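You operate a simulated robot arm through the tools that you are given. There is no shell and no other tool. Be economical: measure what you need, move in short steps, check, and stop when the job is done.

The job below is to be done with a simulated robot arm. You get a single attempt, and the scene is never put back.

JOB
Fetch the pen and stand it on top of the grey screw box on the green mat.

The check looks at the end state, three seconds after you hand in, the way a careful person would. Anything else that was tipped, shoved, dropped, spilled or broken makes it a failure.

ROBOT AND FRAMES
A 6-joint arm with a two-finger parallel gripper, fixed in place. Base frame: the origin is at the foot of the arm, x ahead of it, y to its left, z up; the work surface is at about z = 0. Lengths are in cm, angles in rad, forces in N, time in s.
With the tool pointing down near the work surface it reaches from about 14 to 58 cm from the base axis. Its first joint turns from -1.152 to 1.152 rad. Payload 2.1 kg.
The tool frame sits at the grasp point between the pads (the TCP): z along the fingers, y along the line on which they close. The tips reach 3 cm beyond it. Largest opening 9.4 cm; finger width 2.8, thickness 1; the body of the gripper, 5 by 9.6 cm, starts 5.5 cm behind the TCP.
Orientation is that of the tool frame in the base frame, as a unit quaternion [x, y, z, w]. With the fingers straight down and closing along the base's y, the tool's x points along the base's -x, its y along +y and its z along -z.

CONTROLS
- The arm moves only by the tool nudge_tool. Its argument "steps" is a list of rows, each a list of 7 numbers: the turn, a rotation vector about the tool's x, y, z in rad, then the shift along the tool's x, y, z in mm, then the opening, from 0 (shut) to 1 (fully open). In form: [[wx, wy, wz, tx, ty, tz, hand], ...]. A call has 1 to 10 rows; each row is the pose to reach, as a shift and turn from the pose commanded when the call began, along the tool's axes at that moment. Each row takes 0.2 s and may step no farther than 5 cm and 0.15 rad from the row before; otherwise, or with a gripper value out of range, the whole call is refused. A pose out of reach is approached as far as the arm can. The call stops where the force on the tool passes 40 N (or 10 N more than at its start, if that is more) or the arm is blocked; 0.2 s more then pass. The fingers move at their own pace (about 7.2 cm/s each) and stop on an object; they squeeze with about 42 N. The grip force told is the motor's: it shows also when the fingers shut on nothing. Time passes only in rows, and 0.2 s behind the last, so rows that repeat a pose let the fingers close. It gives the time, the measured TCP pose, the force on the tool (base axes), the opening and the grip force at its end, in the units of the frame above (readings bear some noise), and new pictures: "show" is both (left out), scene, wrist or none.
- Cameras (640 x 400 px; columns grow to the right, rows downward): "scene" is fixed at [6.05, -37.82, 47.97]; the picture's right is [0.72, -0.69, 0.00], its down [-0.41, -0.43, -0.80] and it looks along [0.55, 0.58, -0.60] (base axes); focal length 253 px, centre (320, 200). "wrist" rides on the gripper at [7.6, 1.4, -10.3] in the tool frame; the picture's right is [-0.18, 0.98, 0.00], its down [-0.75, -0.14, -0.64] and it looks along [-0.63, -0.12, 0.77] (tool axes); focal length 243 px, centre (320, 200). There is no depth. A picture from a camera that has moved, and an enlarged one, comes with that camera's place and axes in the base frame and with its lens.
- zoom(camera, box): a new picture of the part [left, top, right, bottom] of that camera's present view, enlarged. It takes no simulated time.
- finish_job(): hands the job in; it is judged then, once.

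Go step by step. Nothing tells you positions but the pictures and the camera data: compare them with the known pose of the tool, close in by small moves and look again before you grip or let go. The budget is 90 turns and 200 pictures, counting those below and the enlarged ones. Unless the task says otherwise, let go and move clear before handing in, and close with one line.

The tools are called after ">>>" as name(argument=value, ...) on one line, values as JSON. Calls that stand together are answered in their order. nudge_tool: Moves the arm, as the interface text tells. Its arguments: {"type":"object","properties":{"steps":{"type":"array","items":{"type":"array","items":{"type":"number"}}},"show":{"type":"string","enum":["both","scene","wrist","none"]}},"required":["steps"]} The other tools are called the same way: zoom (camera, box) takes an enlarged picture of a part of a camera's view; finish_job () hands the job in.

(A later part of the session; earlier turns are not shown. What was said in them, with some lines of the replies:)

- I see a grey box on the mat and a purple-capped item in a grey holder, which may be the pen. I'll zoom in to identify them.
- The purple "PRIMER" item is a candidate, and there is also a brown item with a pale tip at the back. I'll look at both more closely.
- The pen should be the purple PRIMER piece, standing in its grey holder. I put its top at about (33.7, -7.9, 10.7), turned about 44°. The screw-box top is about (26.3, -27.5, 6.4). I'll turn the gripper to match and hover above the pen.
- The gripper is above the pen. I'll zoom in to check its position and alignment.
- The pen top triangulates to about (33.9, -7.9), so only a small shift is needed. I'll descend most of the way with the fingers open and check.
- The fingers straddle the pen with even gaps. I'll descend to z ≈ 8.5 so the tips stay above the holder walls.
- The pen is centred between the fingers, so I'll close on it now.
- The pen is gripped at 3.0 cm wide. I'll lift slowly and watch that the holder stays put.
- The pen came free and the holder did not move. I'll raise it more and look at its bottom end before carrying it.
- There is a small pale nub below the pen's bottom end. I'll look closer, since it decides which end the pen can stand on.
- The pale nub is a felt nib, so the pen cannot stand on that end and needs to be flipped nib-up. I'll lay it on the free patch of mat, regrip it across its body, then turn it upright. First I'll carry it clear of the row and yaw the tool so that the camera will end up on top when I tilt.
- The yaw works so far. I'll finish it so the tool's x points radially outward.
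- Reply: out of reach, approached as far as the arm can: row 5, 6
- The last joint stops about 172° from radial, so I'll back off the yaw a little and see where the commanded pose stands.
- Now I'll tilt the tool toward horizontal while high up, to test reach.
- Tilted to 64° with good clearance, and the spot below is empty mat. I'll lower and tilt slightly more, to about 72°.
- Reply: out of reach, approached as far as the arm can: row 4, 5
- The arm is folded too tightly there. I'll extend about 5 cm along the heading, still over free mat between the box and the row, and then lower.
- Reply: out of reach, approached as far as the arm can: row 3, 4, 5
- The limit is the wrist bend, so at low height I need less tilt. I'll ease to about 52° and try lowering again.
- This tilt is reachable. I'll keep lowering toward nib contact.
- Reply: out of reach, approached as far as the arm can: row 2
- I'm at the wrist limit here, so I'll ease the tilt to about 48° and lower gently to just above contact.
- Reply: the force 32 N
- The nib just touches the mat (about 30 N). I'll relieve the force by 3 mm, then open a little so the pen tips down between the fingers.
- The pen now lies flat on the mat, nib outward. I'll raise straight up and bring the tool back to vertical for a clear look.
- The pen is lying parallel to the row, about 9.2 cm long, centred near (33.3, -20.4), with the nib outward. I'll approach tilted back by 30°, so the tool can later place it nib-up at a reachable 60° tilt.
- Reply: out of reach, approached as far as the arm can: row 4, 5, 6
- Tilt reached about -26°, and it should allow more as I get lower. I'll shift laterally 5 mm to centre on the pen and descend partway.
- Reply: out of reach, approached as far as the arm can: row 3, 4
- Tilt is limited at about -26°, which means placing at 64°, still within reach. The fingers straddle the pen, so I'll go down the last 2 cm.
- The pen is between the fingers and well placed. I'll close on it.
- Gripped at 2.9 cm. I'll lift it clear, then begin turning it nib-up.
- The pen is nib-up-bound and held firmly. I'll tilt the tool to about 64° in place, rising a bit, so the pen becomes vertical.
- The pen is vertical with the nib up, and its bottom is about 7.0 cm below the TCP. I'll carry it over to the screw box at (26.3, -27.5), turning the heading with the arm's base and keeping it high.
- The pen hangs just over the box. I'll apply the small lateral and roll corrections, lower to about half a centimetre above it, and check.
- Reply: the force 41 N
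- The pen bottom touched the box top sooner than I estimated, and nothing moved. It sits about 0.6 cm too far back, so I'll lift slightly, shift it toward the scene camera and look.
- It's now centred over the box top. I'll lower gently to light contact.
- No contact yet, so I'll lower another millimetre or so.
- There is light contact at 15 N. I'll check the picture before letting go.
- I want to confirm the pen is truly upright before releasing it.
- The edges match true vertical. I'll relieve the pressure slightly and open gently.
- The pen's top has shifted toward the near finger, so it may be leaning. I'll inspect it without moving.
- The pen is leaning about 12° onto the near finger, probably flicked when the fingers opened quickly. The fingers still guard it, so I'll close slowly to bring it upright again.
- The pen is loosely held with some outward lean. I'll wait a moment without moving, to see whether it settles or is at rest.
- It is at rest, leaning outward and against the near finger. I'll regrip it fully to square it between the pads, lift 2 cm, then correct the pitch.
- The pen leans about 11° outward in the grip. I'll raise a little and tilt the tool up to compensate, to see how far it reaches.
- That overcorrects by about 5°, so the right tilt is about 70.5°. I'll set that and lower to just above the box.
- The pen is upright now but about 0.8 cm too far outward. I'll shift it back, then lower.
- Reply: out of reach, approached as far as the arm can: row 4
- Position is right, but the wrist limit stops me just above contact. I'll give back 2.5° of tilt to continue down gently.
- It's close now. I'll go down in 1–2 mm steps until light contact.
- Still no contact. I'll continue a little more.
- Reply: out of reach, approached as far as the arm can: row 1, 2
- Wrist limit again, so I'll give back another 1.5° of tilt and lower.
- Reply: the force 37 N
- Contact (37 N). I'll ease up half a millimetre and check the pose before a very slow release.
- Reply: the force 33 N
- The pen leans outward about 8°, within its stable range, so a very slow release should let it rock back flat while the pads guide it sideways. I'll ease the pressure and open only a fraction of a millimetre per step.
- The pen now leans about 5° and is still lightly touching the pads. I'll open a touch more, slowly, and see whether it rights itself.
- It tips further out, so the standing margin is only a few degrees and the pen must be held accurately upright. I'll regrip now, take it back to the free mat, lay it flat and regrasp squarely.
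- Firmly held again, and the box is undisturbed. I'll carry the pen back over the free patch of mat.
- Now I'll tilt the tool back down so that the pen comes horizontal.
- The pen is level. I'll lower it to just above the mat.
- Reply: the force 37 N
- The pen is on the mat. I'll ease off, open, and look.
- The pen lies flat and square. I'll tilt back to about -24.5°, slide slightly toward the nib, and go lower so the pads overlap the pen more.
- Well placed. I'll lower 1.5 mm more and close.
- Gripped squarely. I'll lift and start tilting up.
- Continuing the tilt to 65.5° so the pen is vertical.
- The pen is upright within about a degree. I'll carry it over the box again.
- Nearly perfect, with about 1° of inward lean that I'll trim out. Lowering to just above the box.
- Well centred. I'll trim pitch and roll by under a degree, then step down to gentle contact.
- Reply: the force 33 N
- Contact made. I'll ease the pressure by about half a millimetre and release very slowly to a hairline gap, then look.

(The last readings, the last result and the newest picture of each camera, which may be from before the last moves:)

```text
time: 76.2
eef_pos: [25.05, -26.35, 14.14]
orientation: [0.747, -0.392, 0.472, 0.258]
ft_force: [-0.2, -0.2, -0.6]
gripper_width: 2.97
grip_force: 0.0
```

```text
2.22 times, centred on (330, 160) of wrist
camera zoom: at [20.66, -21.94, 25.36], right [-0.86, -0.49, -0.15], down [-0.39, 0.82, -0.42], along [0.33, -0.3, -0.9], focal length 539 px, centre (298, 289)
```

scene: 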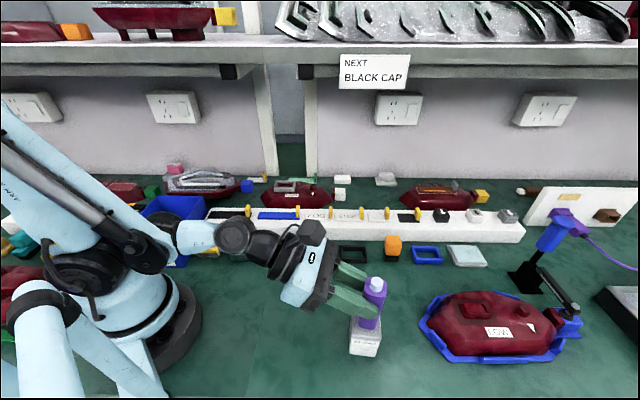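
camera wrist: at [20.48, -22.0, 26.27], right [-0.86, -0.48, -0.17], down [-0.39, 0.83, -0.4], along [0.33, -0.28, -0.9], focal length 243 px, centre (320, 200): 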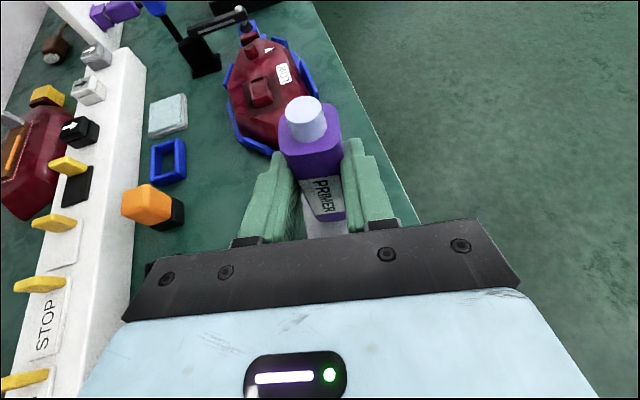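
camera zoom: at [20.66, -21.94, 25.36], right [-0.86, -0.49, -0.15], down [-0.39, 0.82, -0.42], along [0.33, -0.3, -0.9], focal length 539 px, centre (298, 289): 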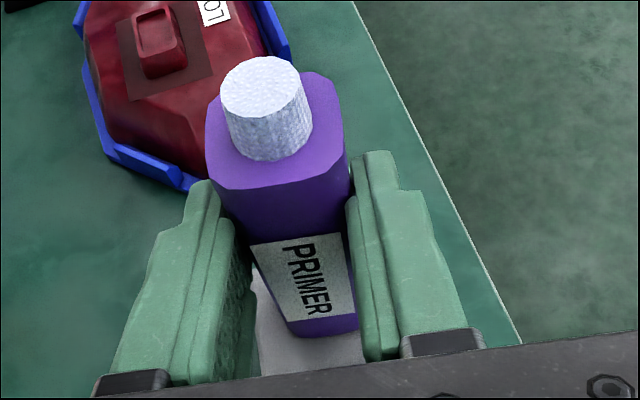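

It stands very nearly vertical with a hairline gap. I'll continue opening slowly.

>>> nudge_tool(steps=[[0, 0, 0, 0, 0, 0, 0.321], [0, 0, 0, 0, 0, 0, 0.324], [0, 0, 0, 0, 0, 0, 0.327], [0, 0, 0, 0, 0, 0, 0.33], [0, 0, 0, 0, 0, 0, 0.334], [0, 0, 0, 0, 0, 0, 0.338], [0, 0, 0, 0, 0, 0, 0.342], [0, 0, 0, 0, 0, 0, 0.346]], show="none")

>>> zoom(camera="scene", box=[340, 270, 410, 350])

>>> zoom(camera="wrist", box=[250, 70, 410, 250])

```text
time: 78.0
eef_pos: [25.01, -26.32, 14.19]
orientation: [0.747, -0.391, 0.472, 0.258]
ft_force: [0.0, 0.2, 0.4]
gripper_width: 3.23
grip_force: 0.1
```

```text
5.00 times, centred on (375, 310) of scene
camera zoom: at [6.05, -37.82, 47.97], right [0.72, -0.69, 0.0], down [-0.41, -0.43, -0.8], along [0.55, 0.58, -0.6], focal length 1266 px, centre (45, -350)
```

zoom: 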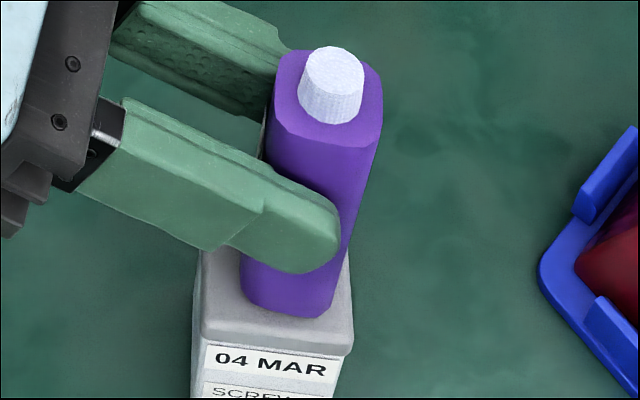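

```text
2.22 times, centred on (330, 160) of wrist
camera zoom: at [20.66, -21.94, 25.36], right [-0.86, -0.49, -0.15], down [-0.39, 0.82, -0.42], along [0.33, -0.3, -0.9], focal length 539 px, centre (298, 289)
```

zoom: 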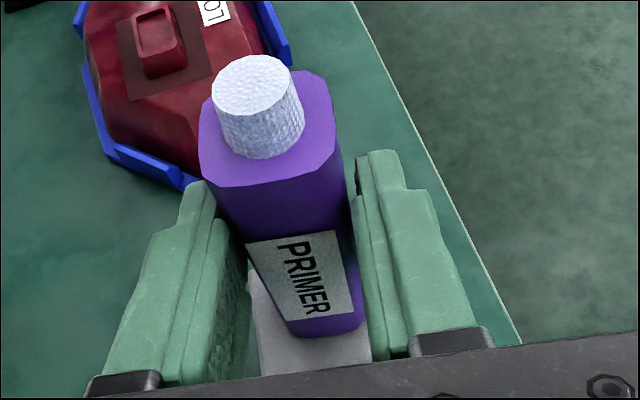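

The pen has settled and both views now show it truly vertical. I'll keep opening slowly.

>>> nudge_tool(steps=[[0, 0, 0, 0, 0, 0, 0.35], [0, 0, 0, 0, 0, 0, 0.354], [0, 0, 0, 0, 0, 0, 0.358], [0, 0, 0, 0, 0, 0, 0.362], [0, 0, 0, 0, 0, 0, 0.367], [0, 0, 0, 0, 0, 0, 0.372], [0, 0, 0, 0, 0, 0, 0.378], [0, 0, 0, 0, 0, 0, 0.384], [0, 0, 0, 0, 0, 0, 0.384]], show="none")

>>> zoom(camera="scene", box=[340, 270, 410, 350])

>>> zoom(camera="wrist", box=[250, 70, 410, 250])

```text
time: 80.0
eef_pos: [25.07, -26.27, 14.12]
orientation: [0.746, -0.392, 0.472, 0.258]
ft_force: [0.2, 0.2, -0.3]
gripper_width: 3.61
grip_force: 0.1
```

```text
5.00 times, centred on (375, 310) of scene
camera zoom: at [6.05, -37.82, 47.97], right [0.72, -0.69, 0.0], down [-0.41, -0.43, -0.8], along [0.55, 0.58, -0.6], focal length 1266 px, centre (45, -350)
```

zoom: 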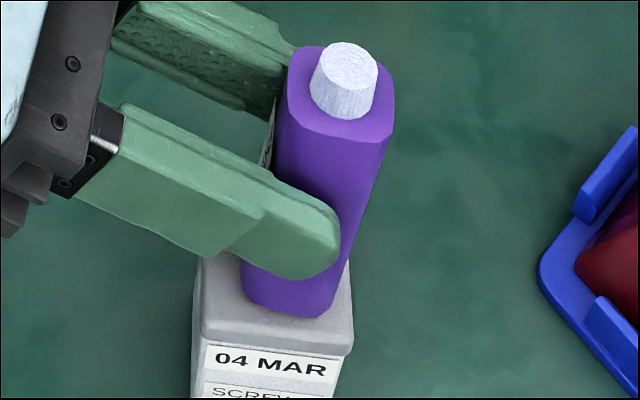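

```text
2.22 times, centred on (330, 160) of wrist
camera zoom: at [20.65, -21.94, 25.36], right [-0.86, -0.49, -0.15], down [-0.39, 0.82, -0.42], along [0.33, -0.3, -0.9], focal length 539 px, centre (298, 289)
```

zoom: 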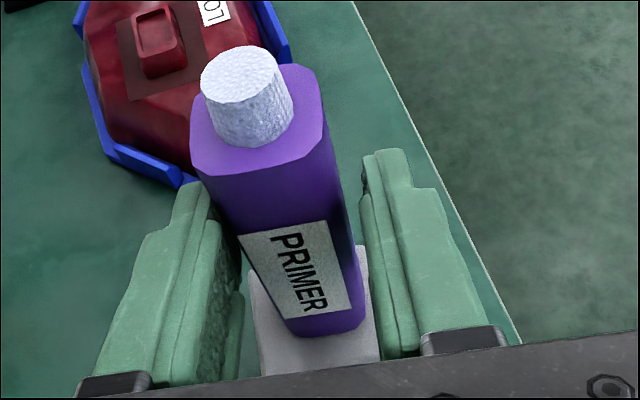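

It creeps away from vertical as the pads open, which shows the plain purple end won't support it. The nib end, by contrast, shows a flat 1.5 cm disc, and it stood on that end in the holder, so I'll reverse the pen. First I'll regrip, lift, and start rolling the tool 180°.

>>> nudge_tool(steps=[[0, 0, 0, 0, 0, 0, 0.33], [0, 0, 0, 0, 0, 0, 0], [0, 0, 0, 0, 0, 0, 0], [0, 0, 0, 6, 0, -2.8, 0], [0, 0, 0, 30, 0, -14, 0], [0, 0, 0, 63, 0, -30, 0], [0, 0, 0.14, 75, 0, -35, 0], [0, 0, 0.28, 75, 0, -35, 0], [0, 0, 0.42, 75, 0, -35, 0], [0, 0, 0.56, 75, 0, -35, 0]], show="scene")

```text
time: 82.2
eef_pos: [25.14, -26.15, 22.43]
orientation: [0.609, -0.583, 0.526, 0.117]
ft_force: [0.5, -0.1, -0.4]
gripper_width: 2.86
grip_force: 41.7
```

scene: 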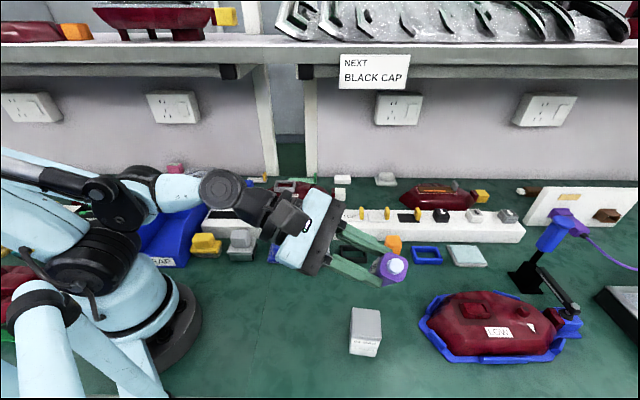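

The roll is working. I'll continue the roll while moving over the free mat.

>>> nudge_tool(steps=[[0, 0, 0.145, -4, -8, 0, 0], [0, 0, 0.29, -8, -16, 0, 0], [0, 0, 0.435, -12, -24, 0, 0], [0, 0, 0.58, -16, -32, -1, 0], [0, 0, 0.725, -20, -40, -1, 0], [0, 0, 0.87, -25, -48, -2, 0], [0, 0, 1.015, -30, -56, -2, 0], [0, 0, 1.16, -35, -64, -3, 0], [0, 0, 1.305, -39, -74, -3, 0], [0, 0, 1.45, -39, -74, -3, 0]], show="none")

```text
time: 84.4
eef_pos: [32.2, -21.45, 22.96]
orientation: [-0.07, 0.84, -0.47, 0.261]
ft_force: [-0.3, -0.7, -0.4]
gripper_width: 2.84
grip_force: 41.9
```

>>> nudge_tool(steps=[[0, 0, 0.141, 4, 9, 5, 0], [0, 0, 0.282, 8, 18, 9, 0], [0, 0, 0.423, 12, 27, 14, 0], [0, 0, 0.564, 16, 36, 18, 0], [0, 0, 0.705, 20, 45, 23, 0], [0, 0, 0.846, 25, 55, 28, 0], [0, 0, 0.987, 29, 65, 33, 0], [0, 0, 1.128, 33, 74, 38, 0]], show="scene")

```text
time: 86.2
eef_pos: [32.11, -21.36, 14.02]
orientation: [0.391, 0.747, -0.258, 0.472]
ft_force: [1.3, -0.1, -1.0]
gripper_width: 2.84
grip_force: 42.5
```

scene: 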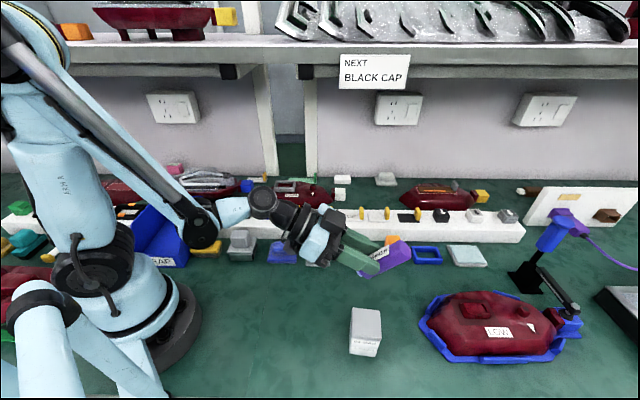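

The pen is now flat-end outward. I'll tilt to level it and lower it to the mat.

>>> nudge_tool(steps=[[0, 0.14, 0, 12, 0, 6, 0], [0, 0.28, 0, 24, 0, 11, 0], [0, 0.42, 0, 36, 1, 17, 0], [0, 0.56, 0, 46, 1, 21, 0], [0, 0.68, 0, 55, 1, 25, 0], [0, 0.75, 0, 65, 1, 30, 0], [0, 0.75, 0, 76, 1, 35, 0], [0, 0.75, 0, 84, 1.5, 39, 0], [0, 0.75, 0, 90, 1.6, 42, 0]])

>>> zoom(camera="scene", box=[320, 240, 440, 320])

```text
time: 88.2
eef_pos: [31.9, -21.78, 4.15]
orientation: [0.458, 0.868, -0.098, 0.167]
ft_force: [7.3, -3.8, 33.4]
gripper_width: 2.85
grip_force: 42.3
camera wrist: at [27.19, -11.73, 10.64], right [0.91, 0.41, 0.05], down [0.15, -0.44, 0.88], along [0.39, -0.8, -0.47], focal length 243 px, centre (320, 200)
```

scene: 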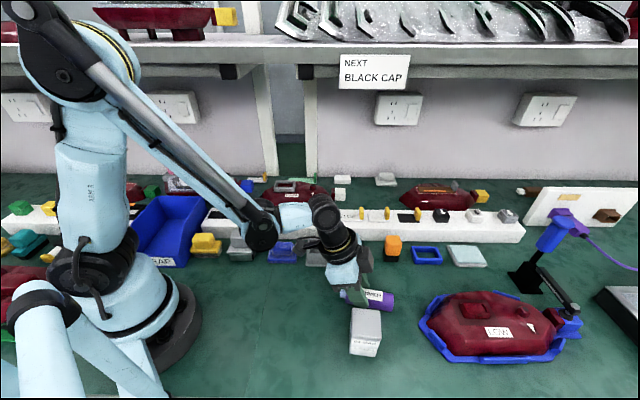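
wrist: 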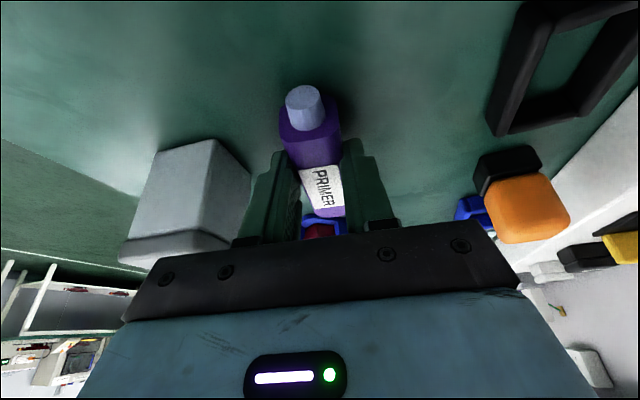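

```text
5.00 times, centred on (380, 280) of scene
camera zoom: at [6.04, -37.81, 47.98], right [0.72, -0.69, 0.0], down [-0.41, -0.43, -0.8], along [0.55, 0.58, -0.6], focal length 1266 px, centre (20, -200)
```

zoom: 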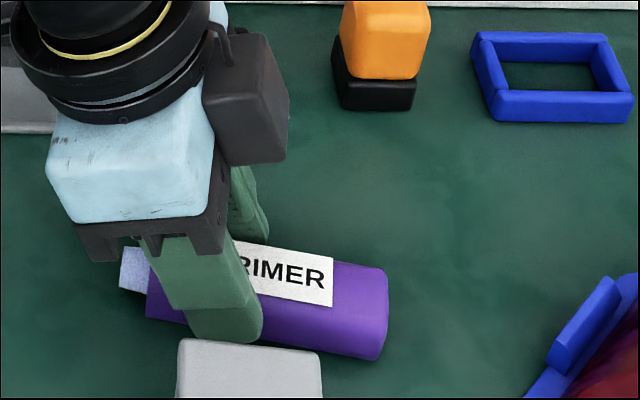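

The pen lies flat with the nib inward. I'll release, rise 2 cm, slide outward along it, and tilt to -25° for the regrasp.

>>> nudge_tool(steps=[[0, 0, 0, -0.3, 0, -0.7, 0.29], [0, 0, 0, -0.3, 0, -0.7, 0.31], [0, 0, 0, -0.3, 0, -0.7, 0.5], [0, 0, 0, -0.3, 0, -0.7, 0.5], [0, 0.14, 0, -8, 0, -18.5, 0.52], [0, 0.28, 0, -20, 0, -13, 0.52], [0, 0.42, 0, -32, 0, -9, 0.52], [0, 0.56, 0, -45, 0, -3.5, 0.52], [0, 0.7, 0, -45, 0, -3.5, 0.52], [0, 0.815, 0, -45, 0, -3.5, 0.52]])

>>> zoom(camera="scene", box=[320, 240, 440, 320])

```text
time: 90.4
eef_pos: [34.4, -24.92, 6.05]
orientation: [0.459, 0.862, 0.092, -0.194]
ft_force: [0.1, -0.1, -0.6]
gripper_width: 4.89
grip_force: 0.0
camera wrist: at [34.3, -21.7, 18.53], right [0.91, 0.41, -0.09], down [0.42, -0.86, 0.27], along [0.03, -0.29, -0.96], focal length 243 px, centre (320, 200)
```

scene: 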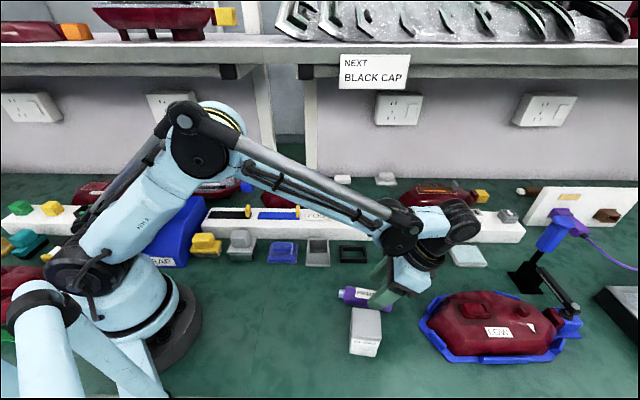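
wrist: 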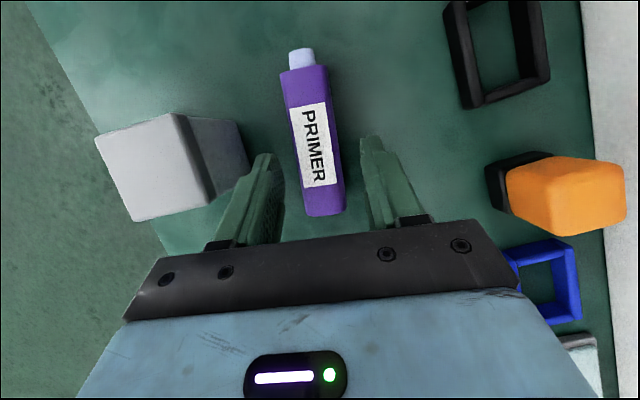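

```text
5.00 times, centred on (380, 280) of scene
camera zoom: at [6.05, -37.82, 47.97], right [0.72, -0.69, 0.0], down [-0.41, -0.43, -0.8], along [0.55, 0.58, -0.6], focal length 1266 px, centre (20, -200)
```

zoom: 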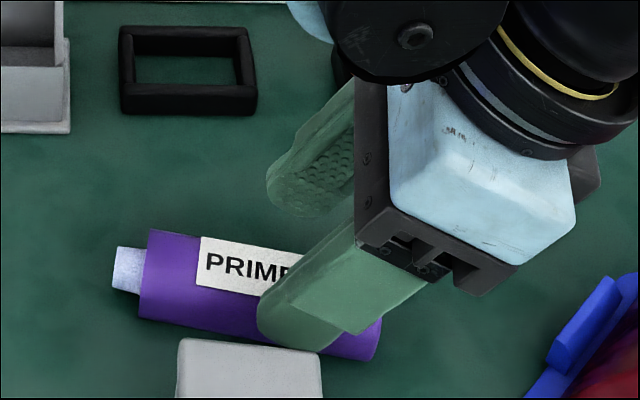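

The fingers straddle the pen, aligned. I'll descend and close.

>>> nudge_tool(steps=[[0, 0, 0, -4, -0.5, 8, 0.52], [0, 0, 0, -8, -1, 17, 0.52], [0, 0, 0, -10.7, -1, 23, 0.52], [0, 0, 0, -10.7, -1, 23, 0.42], [0, 0, 0, -10.7, -1, 23, 0.35], [0, 0, 0, -10.7, -1, 23, 0.31], [0, 0, 0, -10.7, -1, 23, 0], [0, 0, 0, -10.7, -1, 23, 0], [0, 0, 0, -10.7, -1, 23, 0]], show="none")

>>> zoom(camera="scene", box=[320, 240, 440, 320])

```text
time: 92.4
eef_pos: [34.22, -25.0, 3.66]
orientation: [0.459, 0.863, 0.091, -0.192]
ft_force: [-0.6, -0.7, -0.8]
gripper_width: 2.85
grip_force: 42.0
```

```text
5.00 times, centred on (380, 280) of scene
camera zoom: at [6.05, -37.82, 47.97], right [0.72, -0.69, 0.0], down [-0.41, -0.43, -0.8], along [0.55, 0.58, -0.6], focal length 1266 px, centre (20, -200)
```

zoom: 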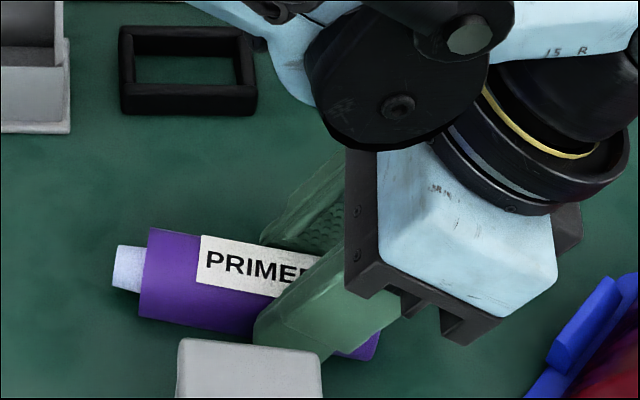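

Gripped. Lifting and tilting so that the nib swings down.

>>> nudge_tool(steps=[[0, 0, 0, 4.2, 0, -9, 0], [0, 0, 0, 17, 0, -36, 0], [0, -0.13, 0, 34, 0, -73, 0], [0, -0.27, 0, 52, 0, -113, 0], [0, -0.41, 0, 71, 0, -154, 0], [0, -0.55, 0, 78, 0, -168, 0], [0, -0.69, 0, 78, 0, -168, 0], [0, -0.83, 0, 78, 0, -168, 0], [0, -0.97, 0, 78, 0, -168, 0], [0, -1.11, 0, 78, 0, -168, 0]], show="none")

```text
time: 94.6
eef_pos: [34.55, -24.67, 21.91]
orientation: [0.438, 0.834, -0.164, 0.292]
ft_force: [0.7, -0.2, -1.3]
gripper_width: 2.84
grip_force: 42.1
```

Finishing the tilt to about 65° while carrying the pen toward the box.

>>> nudge_tool(steps=[[0, -0.1, 0.005, 2, -10, -4, 0], [0, -0.2, 0.01, 4, -22, -8, 0], [0, -0.3, 0.015, 8, -36, -10, 0], [0, -0.4, 0.02, 14, -50, -12, 0], [0, -0.455, 0.02, 24, -64, -9, 0], [0, -0.455, 0.02, 36, -76, -5, 0], [0, -0.455, 0.02, 46, -86, -2, 0], [0, -0.455, 0.02, 54, -86, 1, 0]])

>>> zoom(camera="scene", box=[330, 250, 420, 360])

```text
time: 96.4
eef_pos: [24.93, -26.04, 18.87]
orientation: [0.399, 0.743, -0.256, 0.473]
ft_force: [-0.3, -0.3, -0.4]
gripper_width: 2.83
grip_force: 42.2
camera wrist: at [19.3, -14.81, 16.15], right [0.86, 0.48, 0.16], down [-0.26, 0.15, 0.95], along [0.43, -0.87, 0.25], focal length 243 px, centre (320, 200)
```

scene: 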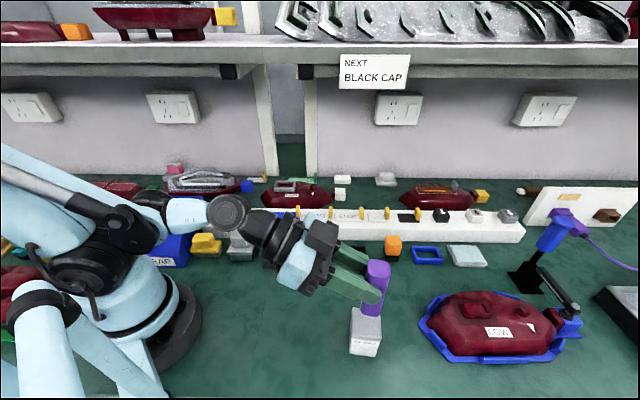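
wrist: 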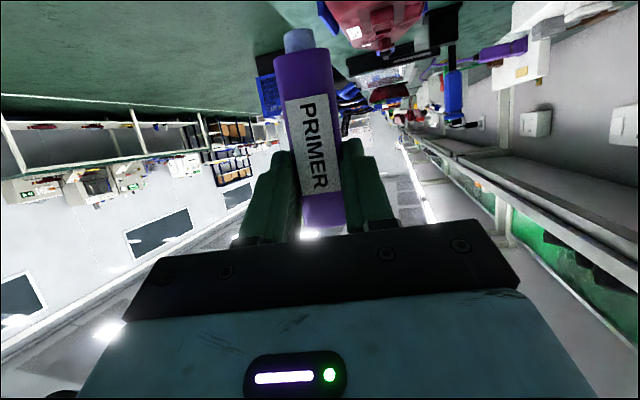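

```text
3.64 times, centred on (375, 305) of scene
camera zoom: at [6.05, -37.82, 47.97], right [0.72, -0.69, 0.0], down [-0.41, -0.43, -0.8], along [0.55, 0.58, -0.6], focal length 921 px, centre (120, -182)
```

zoom: 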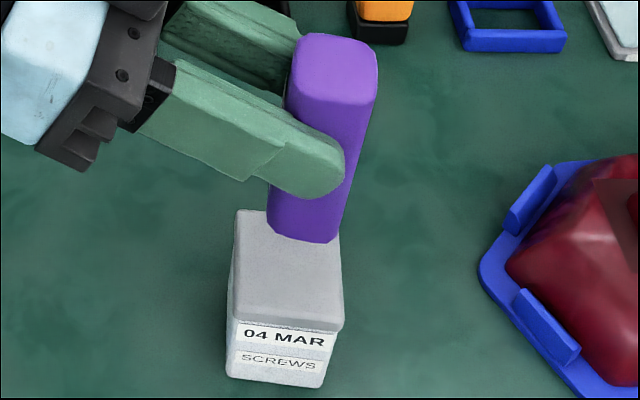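

The pen is precisely vertical, nib down, over the box. Lowering toward contact.

>>> nudge_tool(steps=[[0, 0, 0, 10, 1, 4.7, 0], [0, 0, 0, 20, 2, 9.3, 0], [0, 0, 0, 29, 2, 13.5, 0], [0, 0, 0, 35, 2, 16.3, 0], [0, 0, 0, 38, 2, 17.7, 0], [0, 0, 0, 38, 2, 17.7, 0]], show="none")

>>> zoom(camera="scene", box=[340, 270, 410, 350])

```text
time: 97.8
eef_pos: [25.11, -25.93, 14.47]
orientation: [0.397, 0.741, -0.257, 0.476]
ft_force: [1.3, -5.2, 37.9]
gripper_width: 2.87
grip_force: 42.0
```

```text
5.00 times, centred on (375, 310) of scene
camera zoom: at [6.04, -37.81, 47.99], right [0.72, -0.69, 0.0], down [-0.41, -0.43, -0.8], along [0.55, 0.58, -0.6], focal length 1266 px, centre (45, -350)
```

zoom: 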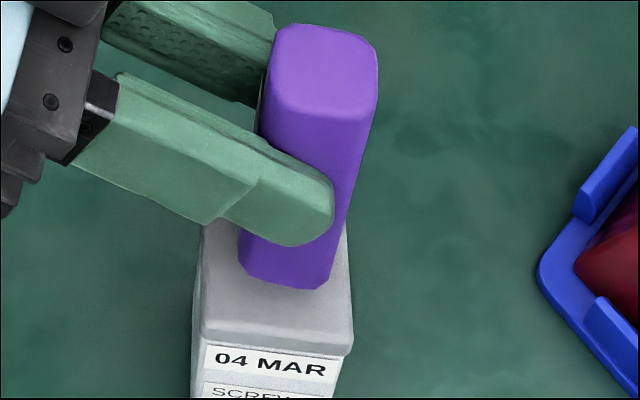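

Contact made and the pen is upright. I'll ease off and open very slowly to a hairline gap.

>>> nudge_tool(steps=[[0, 0, 0, -0.8, 0, -0.4, 0], [0, 0, 0, -0.8, 0, -0.4, 0.28], [0, 0, 0, -0.8, 0, -0.4, 0.295], [0, 0, 0, -0.8, 0, -0.4, 0.3], [0, 0, 0, -0.8, 0, -0.4, 0.304], [0, 0, 0, -0.8, 0, -0.4, 0.308], [0, 0, 0, -0.8, 0, -0.4, 0.313], [0, 0, 0, -0.8, 0, -0.4, 0.318], [0, 0, 0, -0.8, 0, -0.4, 0.323], [0, 0, 0, -0.8, 0, -0.4, 0.328]], show="wrist")

>>> zoom(camera="scene", box=[340, 270, 410, 350])

```text
time: 100.0
eef_pos: [24.98, -26.01, 14.56]
orientation: [0.399, 0.743, -0.256, 0.473]
ft_force: [0.1, -0.8, 0.4]
gripper_width: 3.06
grip_force: 0.0
camera wrist: at [19.39, -14.68, 11.94], right [0.86, 0.48, 0.16], down [-0.26, 0.15, 0.95], along [0.43, -0.87, 0.25], focal length 243 px, centre (320, 200)
```

wrist: 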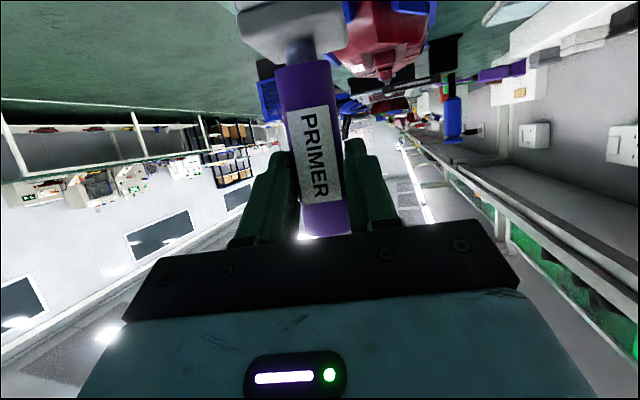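

```text
5.00 times, centred on (375, 310) of scene
camera zoom: at [6.05, -37.82, 47.97], right [0.72, -0.69, 0.0], down [-0.41, -0.43, -0.8], along [0.55, 0.58, -0.6], focal length 1266 px, centre (45, -350)
```

zoom: 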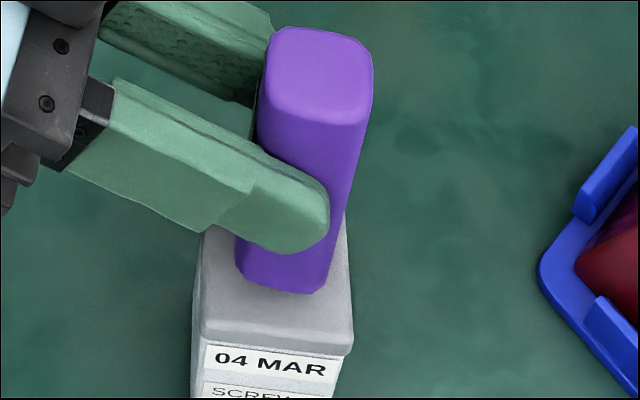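

The nib disc is on the lid and the pen is upright. I'll open further, slowly.

>>> nudge_tool(steps=[[0, 0, 0, 0, 0, 0, 0.333], [0, 0, 0, 0, 0, 0, 0.338], [0, 0, 0, 0, 0, 0, 0.344], [0, 0, 0, 0, 0, 0, 0.35], [0, 0, 0, 0, 0, 0, 0.356], [0, 0, 0, 0, 0, 0, 0.362], [0, 0, 0, 0, 0, 0, 0.37], [0, 0, 0, 0, 0, 0, 0.378], [0, 0, 0, 0, 0, 0, 0.386], [0, 0, 0, 0, 0, 0, 0.386]], show="wrist")

>>> zoom(camera="scene", box=[340, 270, 410, 350])

```text
time: 102.2
eef_pos: [25.05, -25.93, 14.56]
orientation: [0.399, 0.742, -0.257, 0.473]
ft_force: [-0.1, -0.2, -0.7]
gripper_width: 3.62
grip_force: 0.0
camera wrist: at [19.39, -14.68, 11.94], right [0.86, 0.48, 0.16], down [-0.26, 0.15, 0.95], along [0.43, -0.87, 0.25], focal length 243 px, centre (320, 200)
```

wrist: 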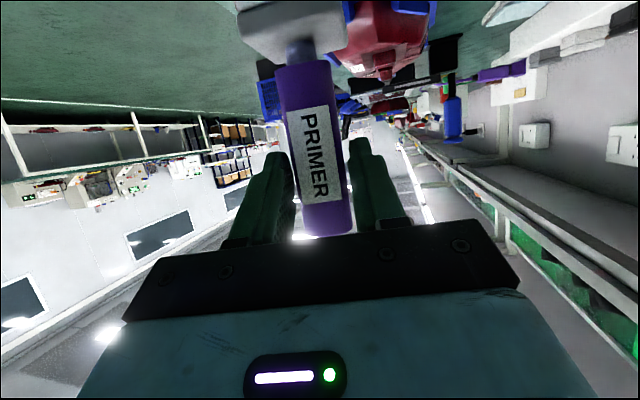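

```text
5.00 times, centred on (375, 310) of scene
camera zoom: at [6.05, -37.82, 47.97], right [0.72, -0.69, 0.0], down [-0.41, -0.43, -0.8], along [0.55, 0.58, -0.6], focal length 1266 px, centre (45, -350)
```

zoom: 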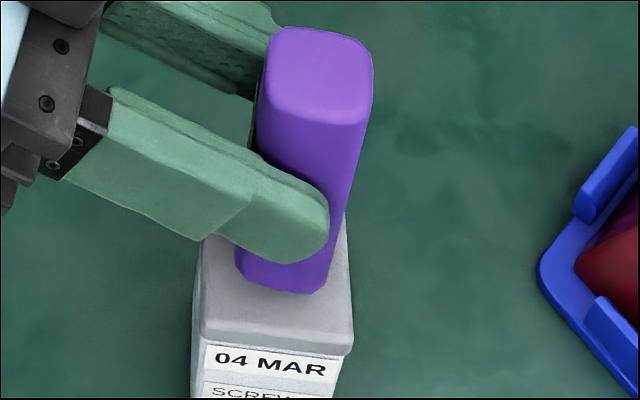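

The pen did not move as the pads left it, so it stands on its own. I'll open fully clear and back away along and above the finger direction.

>>> nudge_tool(steps=[[0, 0, 0, 0, 0, 0, 0.42], [0, 0, 0, 0, 0, 0, 0.47], [0, 0, 0, 0, 0, 0, 0.53], [0, 0, 0, 0, 0, 0, 0.58], [0, 0, 0, -2, 0, -6, 0.58], [0, 0, 0, -6, 0, -16, 0.58], [0, 0, 0, -12, 0, -32, 0.58], [0, 0, 0, -22, 0, -60, 0.58], [0, 0, 0, -34, 0, -93, 0.58], [0, 0, 0, -48, 0, -130, 0.58]])

>>> zoom(camera="scene", box=[330, 260, 420, 370])

```text
time: 104.4
eef_pos: [23.74, -19.58, 23.15]
orientation: [0.399, 0.742, -0.256, 0.474]
ft_force: [0.4, 0.1, 1.3]
gripper_width: 5.45
grip_force: 0.0
out of reach, approached as far as the arm can: row 9, 10
camera wrist: at [18.08, -8.38, 20.49], right [0.86, 0.48, 0.16], down [-0.26, 0.15, 0.95], along [0.43, -0.87, 0.25], focal length 243 px, centre (320, 200)
```

scene: 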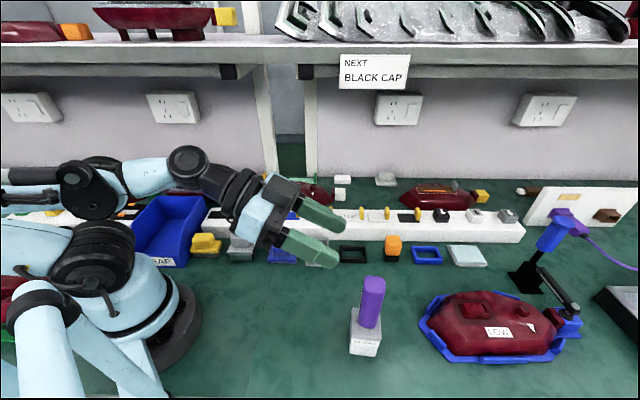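
wrist: 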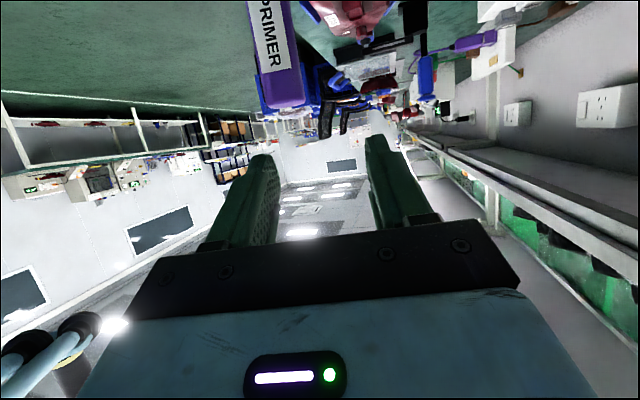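

```text
3.64 times, centred on (375, 315) of scene
camera zoom: at [6.04, -37.81, 47.97], right [0.72, -0.69, 0.0], down [-0.41, -0.43, -0.8], along [0.55, 0.58, -0.6], focal length 921 px, centre (120, -218)
```

zoom: 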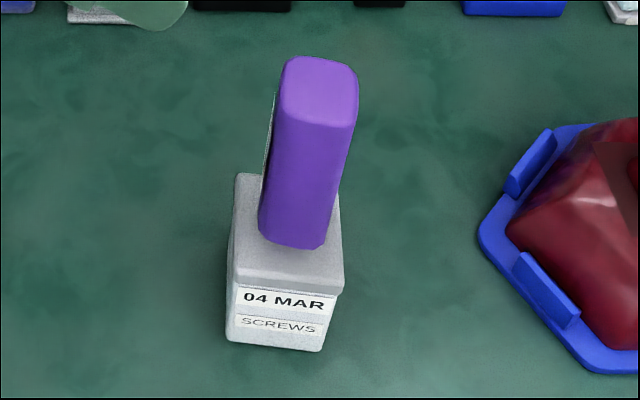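

The pen stands alone and upright on the screw box, the gripper is clear, and the rest of the scene looks undisturbed. I'm handing in.

>>> finish_job()

```text
The job is handed in.
```

The PRIMER pen is standing upright on its nib end on top of the grey screw box, and the arm is clear of it. The box, holder and neighbouring parts looked unmoved in the last pictures.
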